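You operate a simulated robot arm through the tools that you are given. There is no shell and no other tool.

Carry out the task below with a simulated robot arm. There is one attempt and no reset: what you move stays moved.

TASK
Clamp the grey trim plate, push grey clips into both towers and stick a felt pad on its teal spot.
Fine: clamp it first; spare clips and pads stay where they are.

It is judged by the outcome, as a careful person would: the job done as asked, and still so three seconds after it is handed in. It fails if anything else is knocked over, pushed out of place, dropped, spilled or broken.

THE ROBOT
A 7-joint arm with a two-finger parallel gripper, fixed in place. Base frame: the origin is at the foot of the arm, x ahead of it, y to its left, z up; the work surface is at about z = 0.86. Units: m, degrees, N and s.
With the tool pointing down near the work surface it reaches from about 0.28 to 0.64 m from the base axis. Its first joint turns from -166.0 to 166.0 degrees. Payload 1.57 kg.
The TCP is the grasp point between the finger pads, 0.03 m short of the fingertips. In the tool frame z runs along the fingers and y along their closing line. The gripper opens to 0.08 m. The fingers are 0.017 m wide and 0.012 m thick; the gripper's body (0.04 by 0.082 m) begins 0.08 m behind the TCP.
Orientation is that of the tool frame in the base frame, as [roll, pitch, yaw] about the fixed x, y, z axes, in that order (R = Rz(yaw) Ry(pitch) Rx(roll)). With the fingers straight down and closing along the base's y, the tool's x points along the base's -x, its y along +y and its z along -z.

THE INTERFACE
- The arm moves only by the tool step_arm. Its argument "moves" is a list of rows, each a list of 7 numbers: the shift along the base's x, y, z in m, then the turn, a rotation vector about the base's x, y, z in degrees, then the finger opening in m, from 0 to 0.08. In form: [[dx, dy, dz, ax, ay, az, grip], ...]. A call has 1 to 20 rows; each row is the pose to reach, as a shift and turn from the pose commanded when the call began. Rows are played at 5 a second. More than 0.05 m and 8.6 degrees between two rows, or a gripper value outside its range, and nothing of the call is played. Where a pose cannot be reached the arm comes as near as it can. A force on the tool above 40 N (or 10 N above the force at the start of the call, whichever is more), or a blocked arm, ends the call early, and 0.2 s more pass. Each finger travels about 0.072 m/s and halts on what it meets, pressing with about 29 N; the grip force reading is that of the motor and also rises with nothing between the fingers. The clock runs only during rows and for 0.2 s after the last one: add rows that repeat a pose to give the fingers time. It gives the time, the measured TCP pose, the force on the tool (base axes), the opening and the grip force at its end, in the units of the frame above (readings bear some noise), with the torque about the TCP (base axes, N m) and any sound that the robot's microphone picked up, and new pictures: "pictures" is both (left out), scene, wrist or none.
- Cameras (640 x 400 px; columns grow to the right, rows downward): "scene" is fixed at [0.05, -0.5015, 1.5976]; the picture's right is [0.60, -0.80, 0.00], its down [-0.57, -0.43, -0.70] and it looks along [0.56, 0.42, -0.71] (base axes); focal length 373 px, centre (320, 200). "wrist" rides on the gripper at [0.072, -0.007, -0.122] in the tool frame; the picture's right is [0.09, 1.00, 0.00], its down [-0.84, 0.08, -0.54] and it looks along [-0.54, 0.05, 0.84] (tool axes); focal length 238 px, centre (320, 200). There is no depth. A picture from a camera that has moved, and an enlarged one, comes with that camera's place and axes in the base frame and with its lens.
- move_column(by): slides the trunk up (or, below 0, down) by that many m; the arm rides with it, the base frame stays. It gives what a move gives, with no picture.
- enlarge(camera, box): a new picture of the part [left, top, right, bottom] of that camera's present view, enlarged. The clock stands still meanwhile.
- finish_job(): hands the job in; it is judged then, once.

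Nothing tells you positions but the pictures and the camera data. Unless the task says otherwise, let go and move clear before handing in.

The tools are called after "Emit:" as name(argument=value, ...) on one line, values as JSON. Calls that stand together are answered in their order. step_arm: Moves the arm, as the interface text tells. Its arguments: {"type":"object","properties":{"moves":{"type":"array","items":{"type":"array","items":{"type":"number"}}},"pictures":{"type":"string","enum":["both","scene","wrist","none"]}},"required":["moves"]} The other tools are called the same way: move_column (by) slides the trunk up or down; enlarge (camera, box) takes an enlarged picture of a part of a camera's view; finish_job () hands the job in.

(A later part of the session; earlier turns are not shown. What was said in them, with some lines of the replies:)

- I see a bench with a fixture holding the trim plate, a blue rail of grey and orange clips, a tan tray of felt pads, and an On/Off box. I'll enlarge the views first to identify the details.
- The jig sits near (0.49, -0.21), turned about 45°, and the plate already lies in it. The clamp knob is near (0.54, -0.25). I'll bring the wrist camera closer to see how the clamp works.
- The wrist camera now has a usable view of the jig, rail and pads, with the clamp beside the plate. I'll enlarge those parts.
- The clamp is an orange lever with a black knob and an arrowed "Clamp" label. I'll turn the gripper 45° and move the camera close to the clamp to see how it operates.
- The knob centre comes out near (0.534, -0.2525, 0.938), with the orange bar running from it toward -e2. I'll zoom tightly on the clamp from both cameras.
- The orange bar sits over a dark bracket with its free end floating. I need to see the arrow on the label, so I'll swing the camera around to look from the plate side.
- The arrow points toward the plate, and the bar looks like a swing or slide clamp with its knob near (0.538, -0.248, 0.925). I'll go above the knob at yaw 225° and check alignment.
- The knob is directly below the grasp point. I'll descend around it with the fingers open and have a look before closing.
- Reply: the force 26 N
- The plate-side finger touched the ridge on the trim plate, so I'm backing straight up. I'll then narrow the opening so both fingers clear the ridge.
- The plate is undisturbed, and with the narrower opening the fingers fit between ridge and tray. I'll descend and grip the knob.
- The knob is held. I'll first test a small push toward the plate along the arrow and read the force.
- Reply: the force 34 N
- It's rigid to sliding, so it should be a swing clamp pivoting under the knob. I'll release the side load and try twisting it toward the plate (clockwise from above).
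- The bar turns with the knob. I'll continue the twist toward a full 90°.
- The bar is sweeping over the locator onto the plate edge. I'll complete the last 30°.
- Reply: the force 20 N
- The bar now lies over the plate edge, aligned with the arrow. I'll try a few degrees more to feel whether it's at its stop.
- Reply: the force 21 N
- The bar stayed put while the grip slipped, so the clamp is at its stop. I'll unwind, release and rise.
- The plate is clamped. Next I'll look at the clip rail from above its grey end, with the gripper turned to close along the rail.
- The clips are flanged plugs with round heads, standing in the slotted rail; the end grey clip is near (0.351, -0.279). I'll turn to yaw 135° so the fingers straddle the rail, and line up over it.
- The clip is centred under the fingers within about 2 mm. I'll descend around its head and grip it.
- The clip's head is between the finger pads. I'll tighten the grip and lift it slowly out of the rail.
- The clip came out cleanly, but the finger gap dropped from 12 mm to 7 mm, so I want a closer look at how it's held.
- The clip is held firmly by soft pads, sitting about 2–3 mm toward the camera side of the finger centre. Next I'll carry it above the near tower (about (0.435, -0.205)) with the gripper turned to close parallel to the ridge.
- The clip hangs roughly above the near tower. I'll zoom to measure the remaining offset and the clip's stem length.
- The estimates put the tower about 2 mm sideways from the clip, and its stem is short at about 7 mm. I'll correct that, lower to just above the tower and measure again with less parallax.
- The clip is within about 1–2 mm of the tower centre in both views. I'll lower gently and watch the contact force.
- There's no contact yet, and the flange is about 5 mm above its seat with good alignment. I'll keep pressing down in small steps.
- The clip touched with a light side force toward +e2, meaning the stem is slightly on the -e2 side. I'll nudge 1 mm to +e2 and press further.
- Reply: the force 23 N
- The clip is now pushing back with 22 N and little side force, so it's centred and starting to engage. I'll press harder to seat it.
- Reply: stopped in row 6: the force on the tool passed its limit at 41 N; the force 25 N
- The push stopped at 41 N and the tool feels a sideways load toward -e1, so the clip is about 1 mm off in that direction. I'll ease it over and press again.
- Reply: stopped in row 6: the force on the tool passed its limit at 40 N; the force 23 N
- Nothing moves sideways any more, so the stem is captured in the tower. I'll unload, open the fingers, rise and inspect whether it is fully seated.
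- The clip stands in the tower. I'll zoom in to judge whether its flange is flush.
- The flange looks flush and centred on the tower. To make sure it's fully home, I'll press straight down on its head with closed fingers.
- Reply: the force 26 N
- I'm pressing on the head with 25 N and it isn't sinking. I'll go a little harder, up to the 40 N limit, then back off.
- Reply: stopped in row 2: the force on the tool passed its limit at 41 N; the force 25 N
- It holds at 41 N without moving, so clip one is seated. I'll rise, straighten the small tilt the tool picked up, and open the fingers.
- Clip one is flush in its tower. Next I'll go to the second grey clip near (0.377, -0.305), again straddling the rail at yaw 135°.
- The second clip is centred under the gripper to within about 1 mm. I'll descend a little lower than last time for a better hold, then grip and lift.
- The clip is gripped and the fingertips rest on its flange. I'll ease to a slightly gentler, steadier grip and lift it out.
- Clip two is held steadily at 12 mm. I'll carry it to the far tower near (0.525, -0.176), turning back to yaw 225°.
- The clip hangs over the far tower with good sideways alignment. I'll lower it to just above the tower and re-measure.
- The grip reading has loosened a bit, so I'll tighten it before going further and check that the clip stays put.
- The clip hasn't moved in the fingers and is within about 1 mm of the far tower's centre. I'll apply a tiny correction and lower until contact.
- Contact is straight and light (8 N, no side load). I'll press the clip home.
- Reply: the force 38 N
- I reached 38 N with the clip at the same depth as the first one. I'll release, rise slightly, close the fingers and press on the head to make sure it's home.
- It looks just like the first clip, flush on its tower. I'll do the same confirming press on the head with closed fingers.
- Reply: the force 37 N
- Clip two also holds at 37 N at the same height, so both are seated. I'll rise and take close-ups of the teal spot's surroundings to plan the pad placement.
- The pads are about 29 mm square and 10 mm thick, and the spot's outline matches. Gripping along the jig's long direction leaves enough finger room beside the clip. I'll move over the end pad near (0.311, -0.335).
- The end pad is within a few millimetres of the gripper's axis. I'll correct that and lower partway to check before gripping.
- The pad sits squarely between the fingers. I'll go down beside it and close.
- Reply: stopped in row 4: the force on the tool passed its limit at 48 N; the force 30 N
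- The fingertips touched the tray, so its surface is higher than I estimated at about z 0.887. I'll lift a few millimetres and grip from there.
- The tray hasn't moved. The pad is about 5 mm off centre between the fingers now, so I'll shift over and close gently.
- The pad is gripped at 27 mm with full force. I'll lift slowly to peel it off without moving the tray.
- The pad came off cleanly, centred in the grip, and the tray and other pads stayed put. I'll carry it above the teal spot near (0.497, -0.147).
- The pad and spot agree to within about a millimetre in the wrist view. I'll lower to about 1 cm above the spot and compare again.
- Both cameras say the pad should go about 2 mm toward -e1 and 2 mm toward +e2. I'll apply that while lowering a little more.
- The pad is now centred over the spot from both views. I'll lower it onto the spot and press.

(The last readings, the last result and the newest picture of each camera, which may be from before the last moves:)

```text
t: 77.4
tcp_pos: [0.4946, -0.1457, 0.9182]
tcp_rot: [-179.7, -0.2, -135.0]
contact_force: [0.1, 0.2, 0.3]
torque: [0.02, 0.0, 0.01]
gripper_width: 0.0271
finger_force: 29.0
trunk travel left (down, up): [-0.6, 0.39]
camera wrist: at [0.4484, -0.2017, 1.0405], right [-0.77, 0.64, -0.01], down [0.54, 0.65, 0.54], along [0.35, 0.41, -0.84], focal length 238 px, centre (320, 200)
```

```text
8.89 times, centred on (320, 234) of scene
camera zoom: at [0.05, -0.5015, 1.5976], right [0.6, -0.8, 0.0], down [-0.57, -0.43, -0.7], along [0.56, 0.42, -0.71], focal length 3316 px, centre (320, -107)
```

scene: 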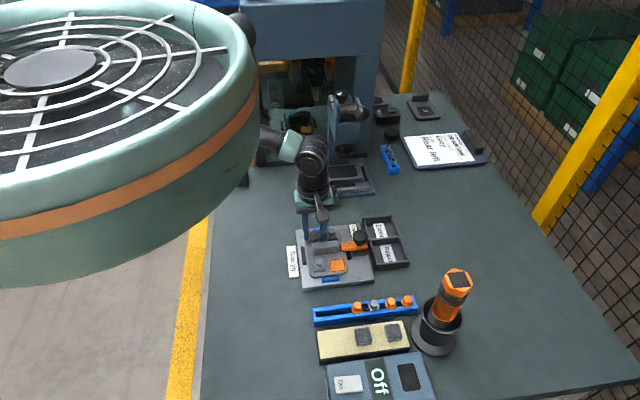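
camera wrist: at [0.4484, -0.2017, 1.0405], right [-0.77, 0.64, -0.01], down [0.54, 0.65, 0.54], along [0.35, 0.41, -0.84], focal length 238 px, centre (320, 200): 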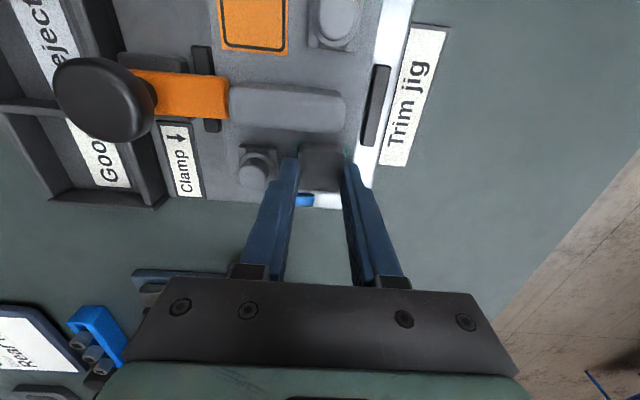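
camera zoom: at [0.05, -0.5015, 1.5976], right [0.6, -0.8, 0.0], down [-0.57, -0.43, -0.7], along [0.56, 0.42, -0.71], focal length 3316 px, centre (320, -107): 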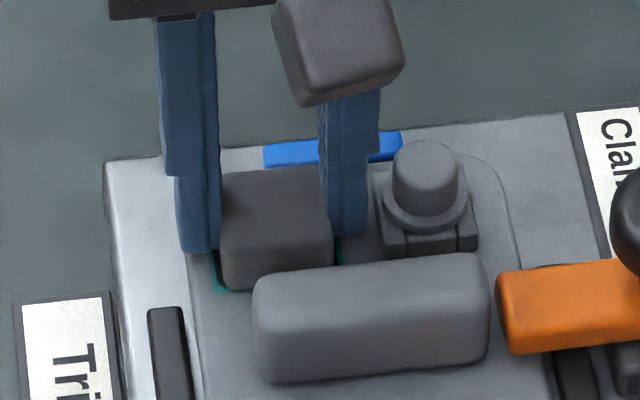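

There's no contact yet, so the plate is a bit lower than I assumed, and both views suggest 1.5 mm more toward +e2. I'll shift and continue down until the pad presses on.

Emit:
step_arm(moves=[[0.0011, 0.0011, 0, 0, 0, 0, 0.015], [0.0011, 0.0011, -0.001, 0, 0, 0, 0.015], [0.0011, 0.0011, -0.002, 0, 0, 0, 0.015], [0.0011, 0.0011, -0.003, 0, 0, 0, 0.015], [0.0011, 0.0011, -0.004, 0, 0, 0, 0.015], [0.0011, 0.0011, -0.004, 0, 0, 0, 0.015]])

Emit:
enlarge(camera="wrist", box=[260, 100, 380, 210])

Emit:
enlarge(camera="scene", box=[295, 212, 345, 257])

```text
t: 78.8
tcp_pos: [0.4963, -0.1441, 0.918]
tcp_rot: [-179.2, 0.1, -135.0]
contact_force: [10.1, 6.8, 33.2]
torque: [0.12, -0.23, -0.01]
gripper_width: 0.0269
finger_force: 29.4
trunk travel left (down, up): [-0.6, 0.39]
camera wrist: at [0.4497, -0.1987, 1.0396], right [-0.77, 0.64, -0.01], down [0.53, 0.65, 0.54], along [0.36, 0.41, -0.84], focal length 238 px, centre (320, 200)
```

scene: 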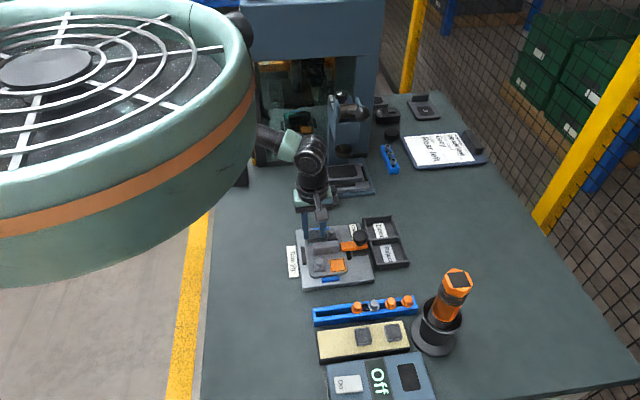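
wrist: 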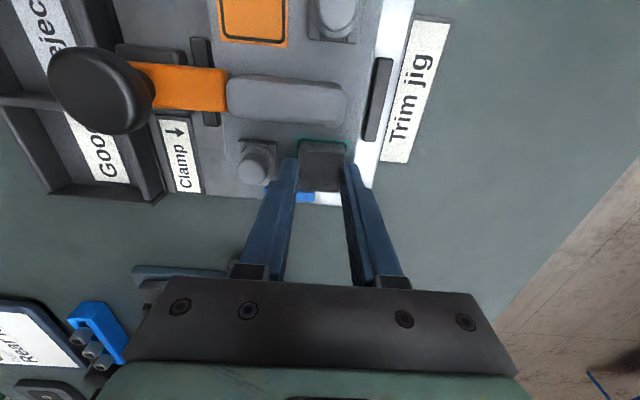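

```text
3.64 times, centred on (320, 155) of wrist
camera zoom: at [0.4497, -0.1987, 1.0396], right [-0.77, 0.64, -0.01], down [0.53, 0.65, 0.54], along [0.36, 0.41, -0.84], focal length 867 px, centre (320, 364)
```

zoom: 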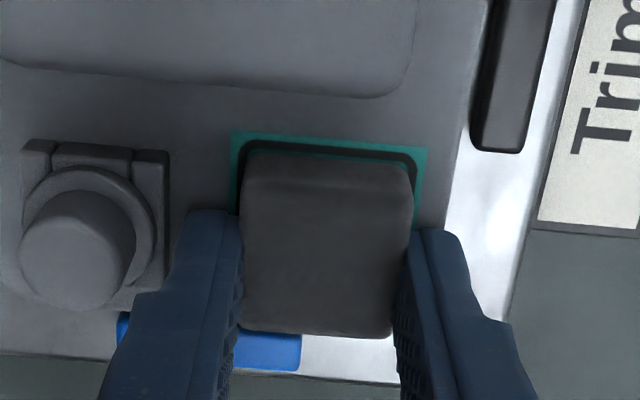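

```text
8.89 times, centred on (320, 234) of scene
camera zoom: at [0.05, -0.5015, 1.5976], right [0.6, -0.8, 0.0], down [-0.57, -0.43, -0.7], along [0.56, 0.42, -0.71], focal length 3316 px, centre (320, -107)
```

zoom: 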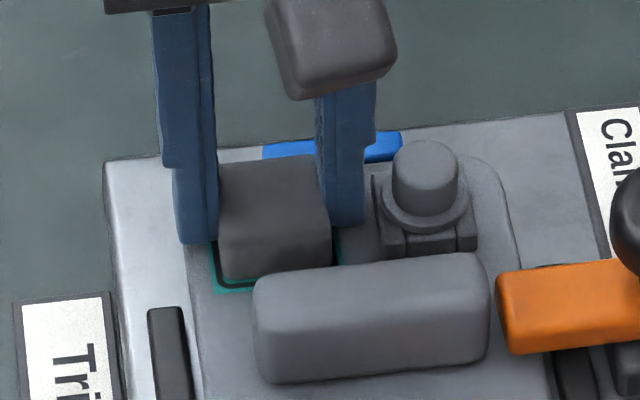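

The pad is pressing on the plate with 33 N, but it has drifted about 2 mm toward +e2. I'll unload slightly and nudge back before pressing it on finally.

Emit:
step_arm(moves=[[0, 0, 0.003, 0, 0, 0, 0.015], [0, 0, 0.005, 0, 0, 0, 0.015], [-0.0011, -0.0011, 0.005, 0.3, 0.3, 0, 0.015], [-0.0011, -0.0011, 0.005, 0.3, 0.3, 0, 0.015]])

Emit:
enlarge(camera="wrist", box=[260, 100, 380, 210])

Emit:
enlarge(camera="scene", box=[295, 212, 345, 257])

```text
t: 79.8
tcp_pos: [0.4973, -0.144, 0.9174]
tcp_rot: [179.9, 0.0, -135.1]
contact_force: [15.5, 7.6, 7.5]
torque: [0.19, -0.45, -0.01]
gripper_width: 0.0272
finger_force: 29.2
trunk travel left (down, up): [-0.6, 0.39]
camera wrist: at [0.4508, -0.2002, 1.0398], right [-0.77, 0.64, 0.0], down [0.54, 0.64, 0.54], along [0.35, 0.42, -0.84], focal length 238 px, centre (320, 200)
```

scene: 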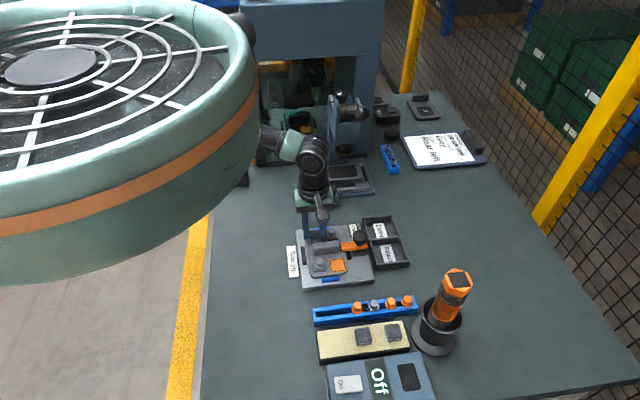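
wrist: 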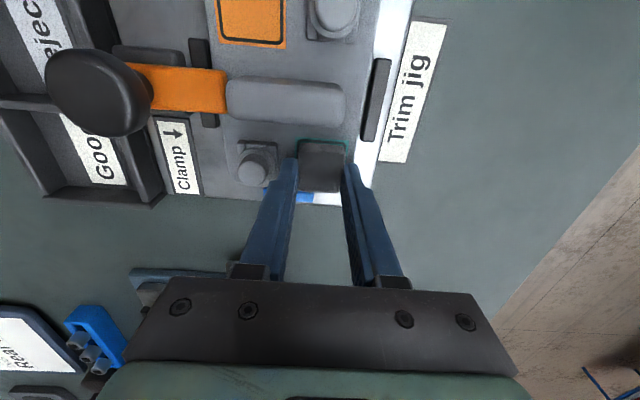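

```text
3.64 times, centred on (320, 155) of wrist
camera zoom: at [0.4508, -0.2002, 1.0398], right [-0.77, 0.64, 0.0], down [0.54, 0.64, 0.54], along [0.35, 0.42, -0.84], focal length 867 px, centre (320, 364)
```

zoom: 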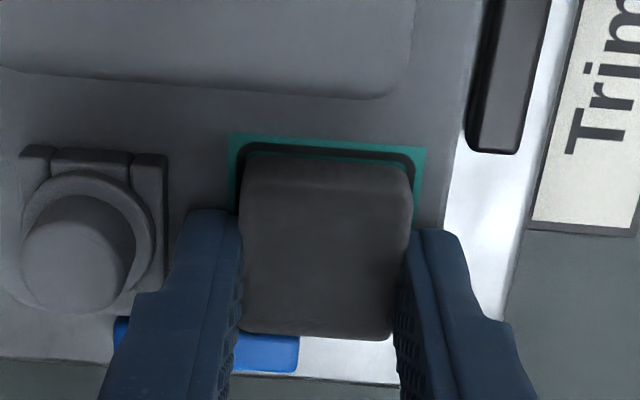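

```text
8.89 times, centred on (320, 234) of scene
camera zoom: at [0.05, -0.5015, 1.5976], right [0.6, -0.8, 0.0], down [-0.57, -0.43, -0.7], along [0.56, 0.42, -0.71], focal length 3316 px, centre (320, -107)
```

zoom: 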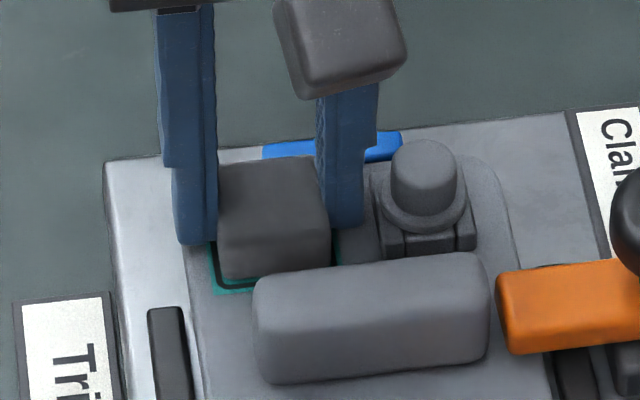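

The pad resists the nudge sideways, so it may already be stuck. I'll lift very slightly to test.

Emit:
step_arm(moves=[[0, 0, 0.0015, 0, 0, 0, 0.015], [0, 0, 0.003, 0, 0, 0, 0.015], [0, 0, 0.003, 0, 0, 0, 0.015]])

Emit:
enlarge(camera="wrist", box=[260, 100, 380, 210])

Emit:
enlarge(camera="scene", box=[295, 212, 345, 257])

```text
t: 80.6
tcp_pos: [0.4957, -0.1433, 0.9192]
tcp_rot: [179.8, 0.0, -135.1]
contact_force: [14.4, 6.5, -16.8]
torque: [0.26, -0.5, 0.07]
gripper_width: 0.0271
finger_force: 28.3
trunk travel left (down, up): [-0.6, 0.39]
camera wrist: at [0.4512, -0.2004, 1.0404], right [-0.77, 0.64, 0.01], down [0.54, 0.64, 0.54], along [0.34, 0.42, -0.84], focal length 238 px, centre (320, 200)
```

scene: 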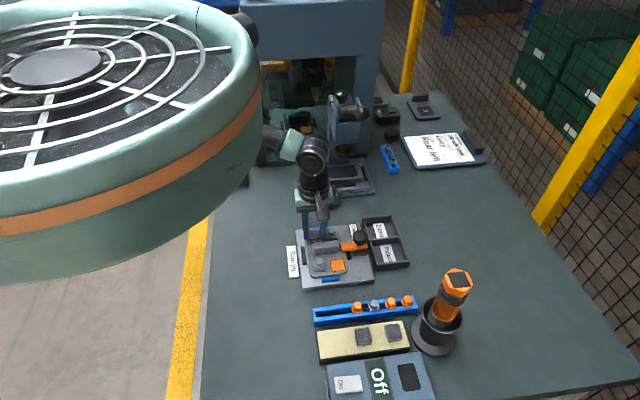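
wrist: 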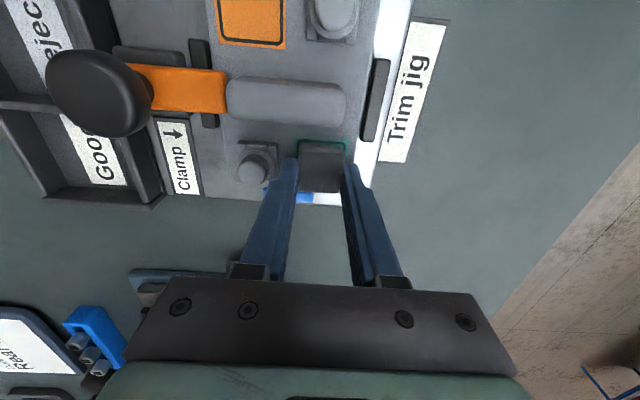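

```text
3.64 times, centred on (320, 155) of wrist
camera zoom: at [0.4512, -0.2004, 1.0404], right [-0.77, 0.64, 0.01], down [0.54, 0.64, 0.54], along [0.34, 0.42, -0.84], focal length 867 px, centre (320, 364)
```

zoom: 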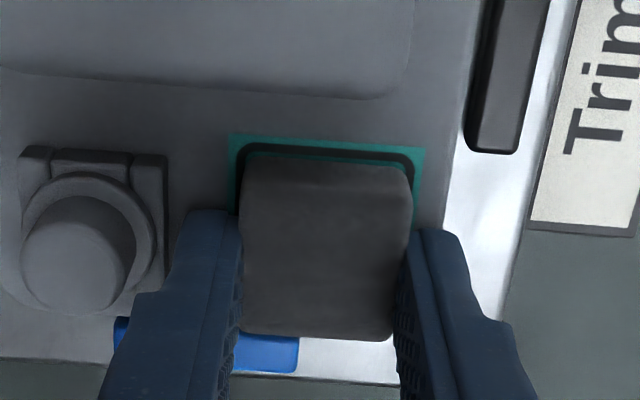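

```text
8.89 times, centred on (320, 234) of scene
camera zoom: at [0.05, -0.5015, 1.5976], right [0.6, -0.8, 0.0], down [-0.57, -0.43, -0.7], along [0.56, 0.42, -0.71], focal length 3316 px, centre (320, -107)
```

zoom: 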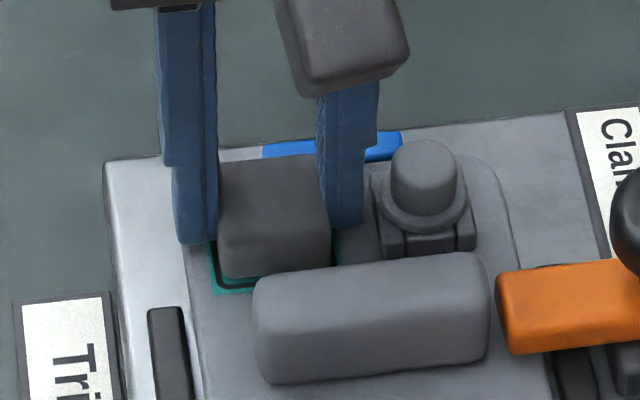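

The pad pulls back with 17 N when lifted, so it's stuck to the spot, fully inside the teal square. I'll relax the load, open the fingers just enough to clear the clip, and rise.

Emit:
step_arm(moves=[[0.0011, 0.0011, -0.0022, 0, 0, 0, 0.02], [0.0011, 0.0011, -0.0022, 0, 0, 0, 0.026], [0.0011, 0.0011, -0.0022, 0, 0, 0, 0.03], [0.0011, 0.0011, -0.0022, 0, 0, 0, 0.032], [0.0011, 0.0011, -0.0022, 0, 0, 0, 0.032]])

Emit:
enlarge(camera="wrist", box=[260, 100, 380, 210])

```text
t: 81.8
tcp_pos: [0.4969, -0.1437, 0.9207]
tcp_rot: [179.9, -0.2, -135.1]
contact_force: [0.7, -0.6, 0.6]
torque: [0.0, 0.04, 0.0]
gripper_width: 0.032
finger_force: 0.1
trunk travel left (down, up): [-0.6, 0.39]
camera wrist: at [0.4505, -0.2003, 1.0419], right [-0.77, 0.64, 0.0], down [0.54, 0.65, 0.54], along [0.34, 0.42, -0.84], focal length 238 px, centre (320, 200)
```

scene: 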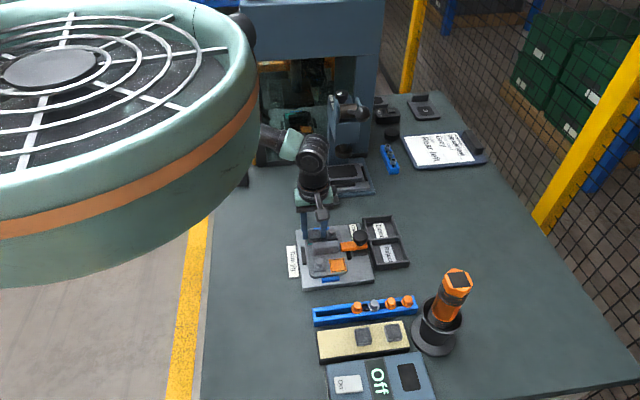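
wrist: 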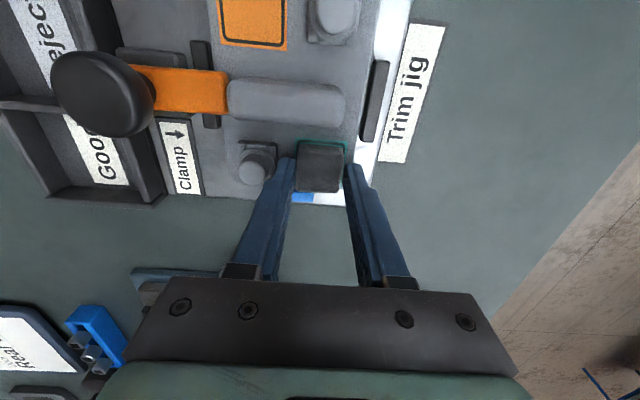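

```text
3.64 times, centred on (320, 155) of wrist
camera zoom: at [0.4505, -0.2003, 1.0419], right [-0.77, 0.64, 0.0], down [0.54, 0.65, 0.54], along [0.34, 0.42, -0.84], focal length 867 px, centre (320, 364)
```

zoom: 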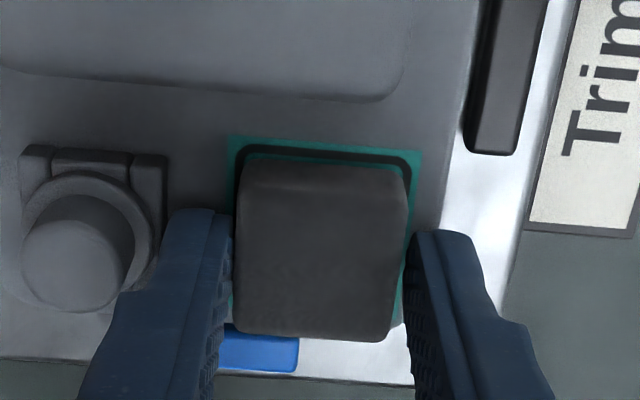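

The fingers are free of the pad and clear of the tower. Rising straight up.

Emit:
step_arm(moves=[[0, 0, 0.006, 0, 0, 0, 0.032], [0, 0, 0.015, 0, 0, 0, 0.032], [0, 0, 0.035, 0, 0, 0, 0.032], [0, 0, 0.07, 0, 0, 0, 0.032], [0, 0, 0.11, 0, 0, 0, 0.04], [0, 0, 0.11, 0, 0, 0, 0.05]])

Emit:
enlarge(camera="wrist", box=[250, 60, 370, 180])

Emit:
enlarge(camera="scene", box=[290, 215, 370, 295])

```text
t: 83.2
tcp_pos: [0.4948, -0.1446, 1.0307]
tcp_rot: [179.9, -0.2, -135.0]
contact_force: [-0.3, -1.1, 0.4]
torque: [-0.01, -0.01, 0.01]
gripper_width: 0.0502
finger_force: 0.0
trunk travel left (down, up): [-0.6, 0.39]
camera wrist: at [0.4495, -0.2002, 1.1514], right [-0.77, 0.64, 0.0], down [0.54, 0.65, 0.54], along [0.34, 0.42, -0.84], focal length 238 px, centre (320, 200)
```

scene: 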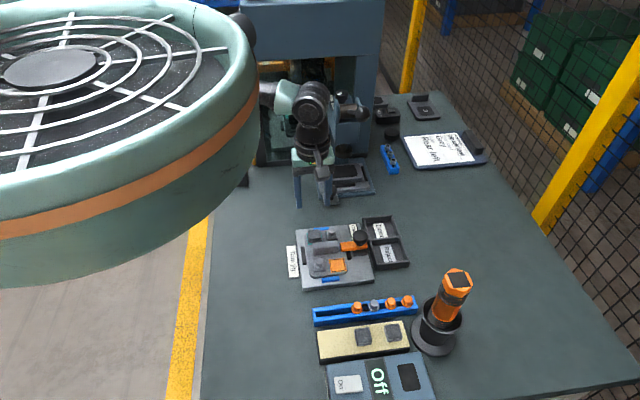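
wrist: 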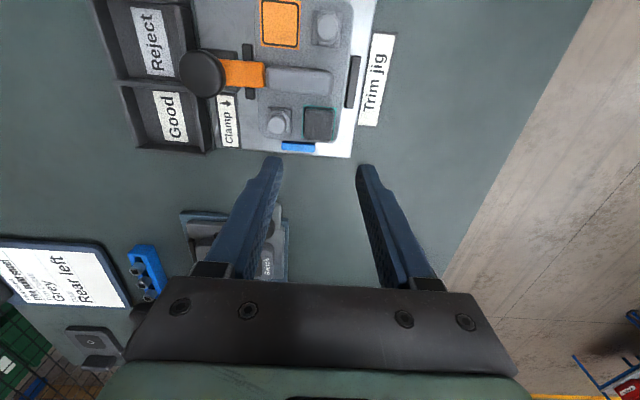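

```text
3.33 times, centred on (310, 120) of wrist
camera zoom: at [0.4495, -0.2002, 1.1514], right [-0.77, 0.64, 0.0], down [0.54, 0.65, 0.54], along [0.34, 0.42, -0.84], focal length 794 px, centre (353, 467)
```

zoom: 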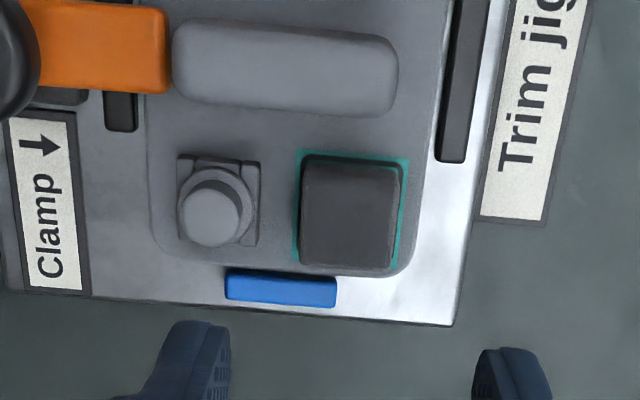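

```text
5.00 times, centred on (330, 255) of scene
camera zoom: at [0.05, -0.5015, 1.5976], right [0.6, -0.8, 0.0], down [-0.57, -0.43, -0.7], along [0.56, 0.42, -0.71], focal length 1865 px, centre (270, -75)
```

zoom: 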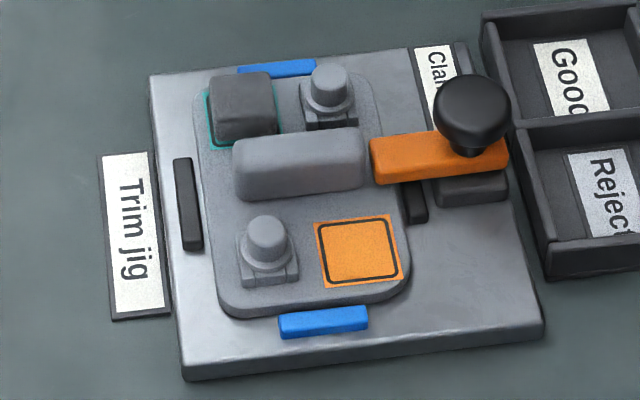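

The pad sits inside the teal square, the clips stand in both towers and the clamp is still over the plate. I'll move the arm clear and do a last close check.

Emit:
step_arm(moves=[[-0.02, 0, 0.04, 0, 0, 0, 0.05], [-0.05, 0.01, 0.08, 0, 0, 0, 0.05], [-0.08, 0.02, 0.12, 0, 0, 0, 0.05], [-0.11, 0.03, 0.15, 0, 0, 0, 0.05], [-0.11, 0.03, 0.15, 0, 0, 0, 0.05]])

Emit:
enlarge(camera="scene", box=[300, 225, 350, 280])

Emit:
enlarge(camera="scene", box=[300, 285, 480, 400])

```text
refused: row 2 steps farther than a row can; nothing moved
```

```text
7.27 times, centred on (325, 252) of scene
camera zoom: at [0.05, -0.5015, 1.5976], right [0.6, -0.8, 0.0], down [-0.57, -0.43, -0.7], along [0.56, 0.42, -0.71], focal length 2713 px, centre (284, -182)
```

zoom: 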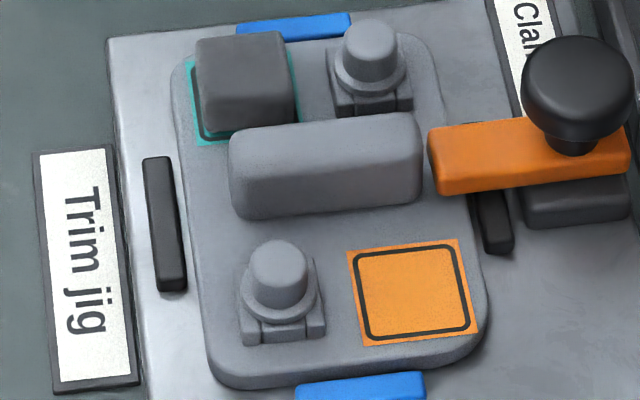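

```text
3.48 times, centred on (390, 342) of scene
camera zoom: at [0.05, -0.5015, 1.5976], right [0.6, -0.8, 0.0], down [-0.57, -0.43, -0.7], along [0.56, 0.42, -0.71], focal length 1298 px, centre (76, -296)
```

zoom: 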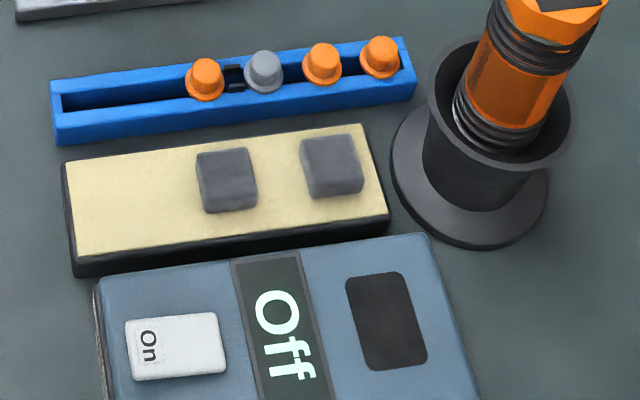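

Everything is in place, and the rail, tray and spares are unmoved. That last move was refused for step size, so I'll repeat it in smaller steps.

Emit:
step_arm(moves=[[-0.01, 0, 0.03, 0, 0, 0, 0.05], [-0.03, 0.005, 0.06, 0, 0, 0, 0.05], [-0.05, 0.01, 0.09, 0, 0, 0, 0.05], [-0.07, 0.015, 0.12, 0, 0, 0, 0.05], [-0.09, 0.02, 0.15, 0, 0, 0, 0.05], [-0.09, 0.02, 0.15, 0, 0, 0, 0.05]])

```text
t: 84.6
tcp_pos: [0.408, -0.1283, 1.1795]
tcp_rot: [179.8, -0.2, -135.0]
contact_force: [-1.1, -0.5, 0.9]
torque: [-0.03, -0.04, 0.0]
gripper_width: 0.0498
finger_force: 0.0
trunk travel left (down, up): [-0.6, 0.39]
camera wrist: at [0.362, -0.1847, 1.3008], right [-0.77, 0.64, 0.0], down [0.54, 0.65, 0.54], along [0.34, 0.42, -0.84], focal length 238 px, centre (320, 200)
```

scene: 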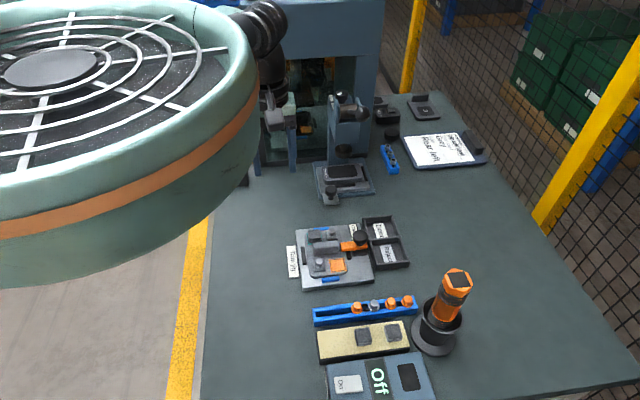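
wrist: 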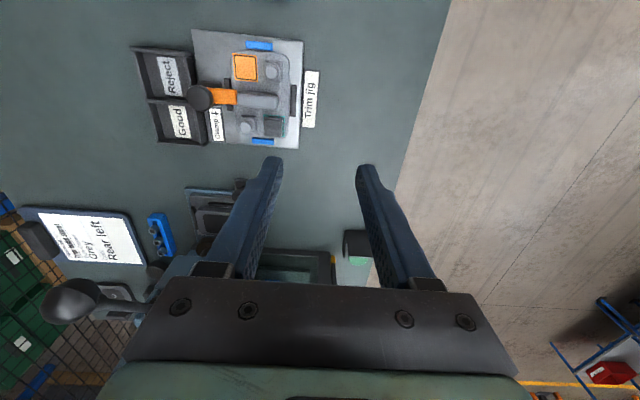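

The arm is clear. The plate is clamped, both grey clips are pressed into the towers, the felt pad is stuck on the teal spot, and the spares are untouched, so I'm handing the job in.

Emit:
finish_job()

```text
The job is handed in.
```

The trim plate is clamped, both towers have grey clips, and a felt pad is stuck on the teal spot. I handed the job in with the arm clear of the jig.

- **Clamp:** I did this first. I swung the orange bar over the plate edge until it hit its stop, and it stayed there for the rest of the job.
- **Clips:** I took two grey clips from the rail and pressed each one into a tower. Both flanges look flush. I then pushed on each clip's head with about 37–41 N and neither moved.
- **Felt pad:** It is inside the teal square but about 2 mm off centre, because it stuck as soon as it touched. When I lifted to test it, it held against about 17 N.
- **Contacts:** An open finger pressed on the plate's ridge with about 26 N before clamping. The fingertips also pressed on the pad tray with up to 48 N while I was picking up the pad. Close-ups afterwards showed neither had moved.
- **Spares:** The remaining clips and pads are where they were, and the rail and tray are unmoved.
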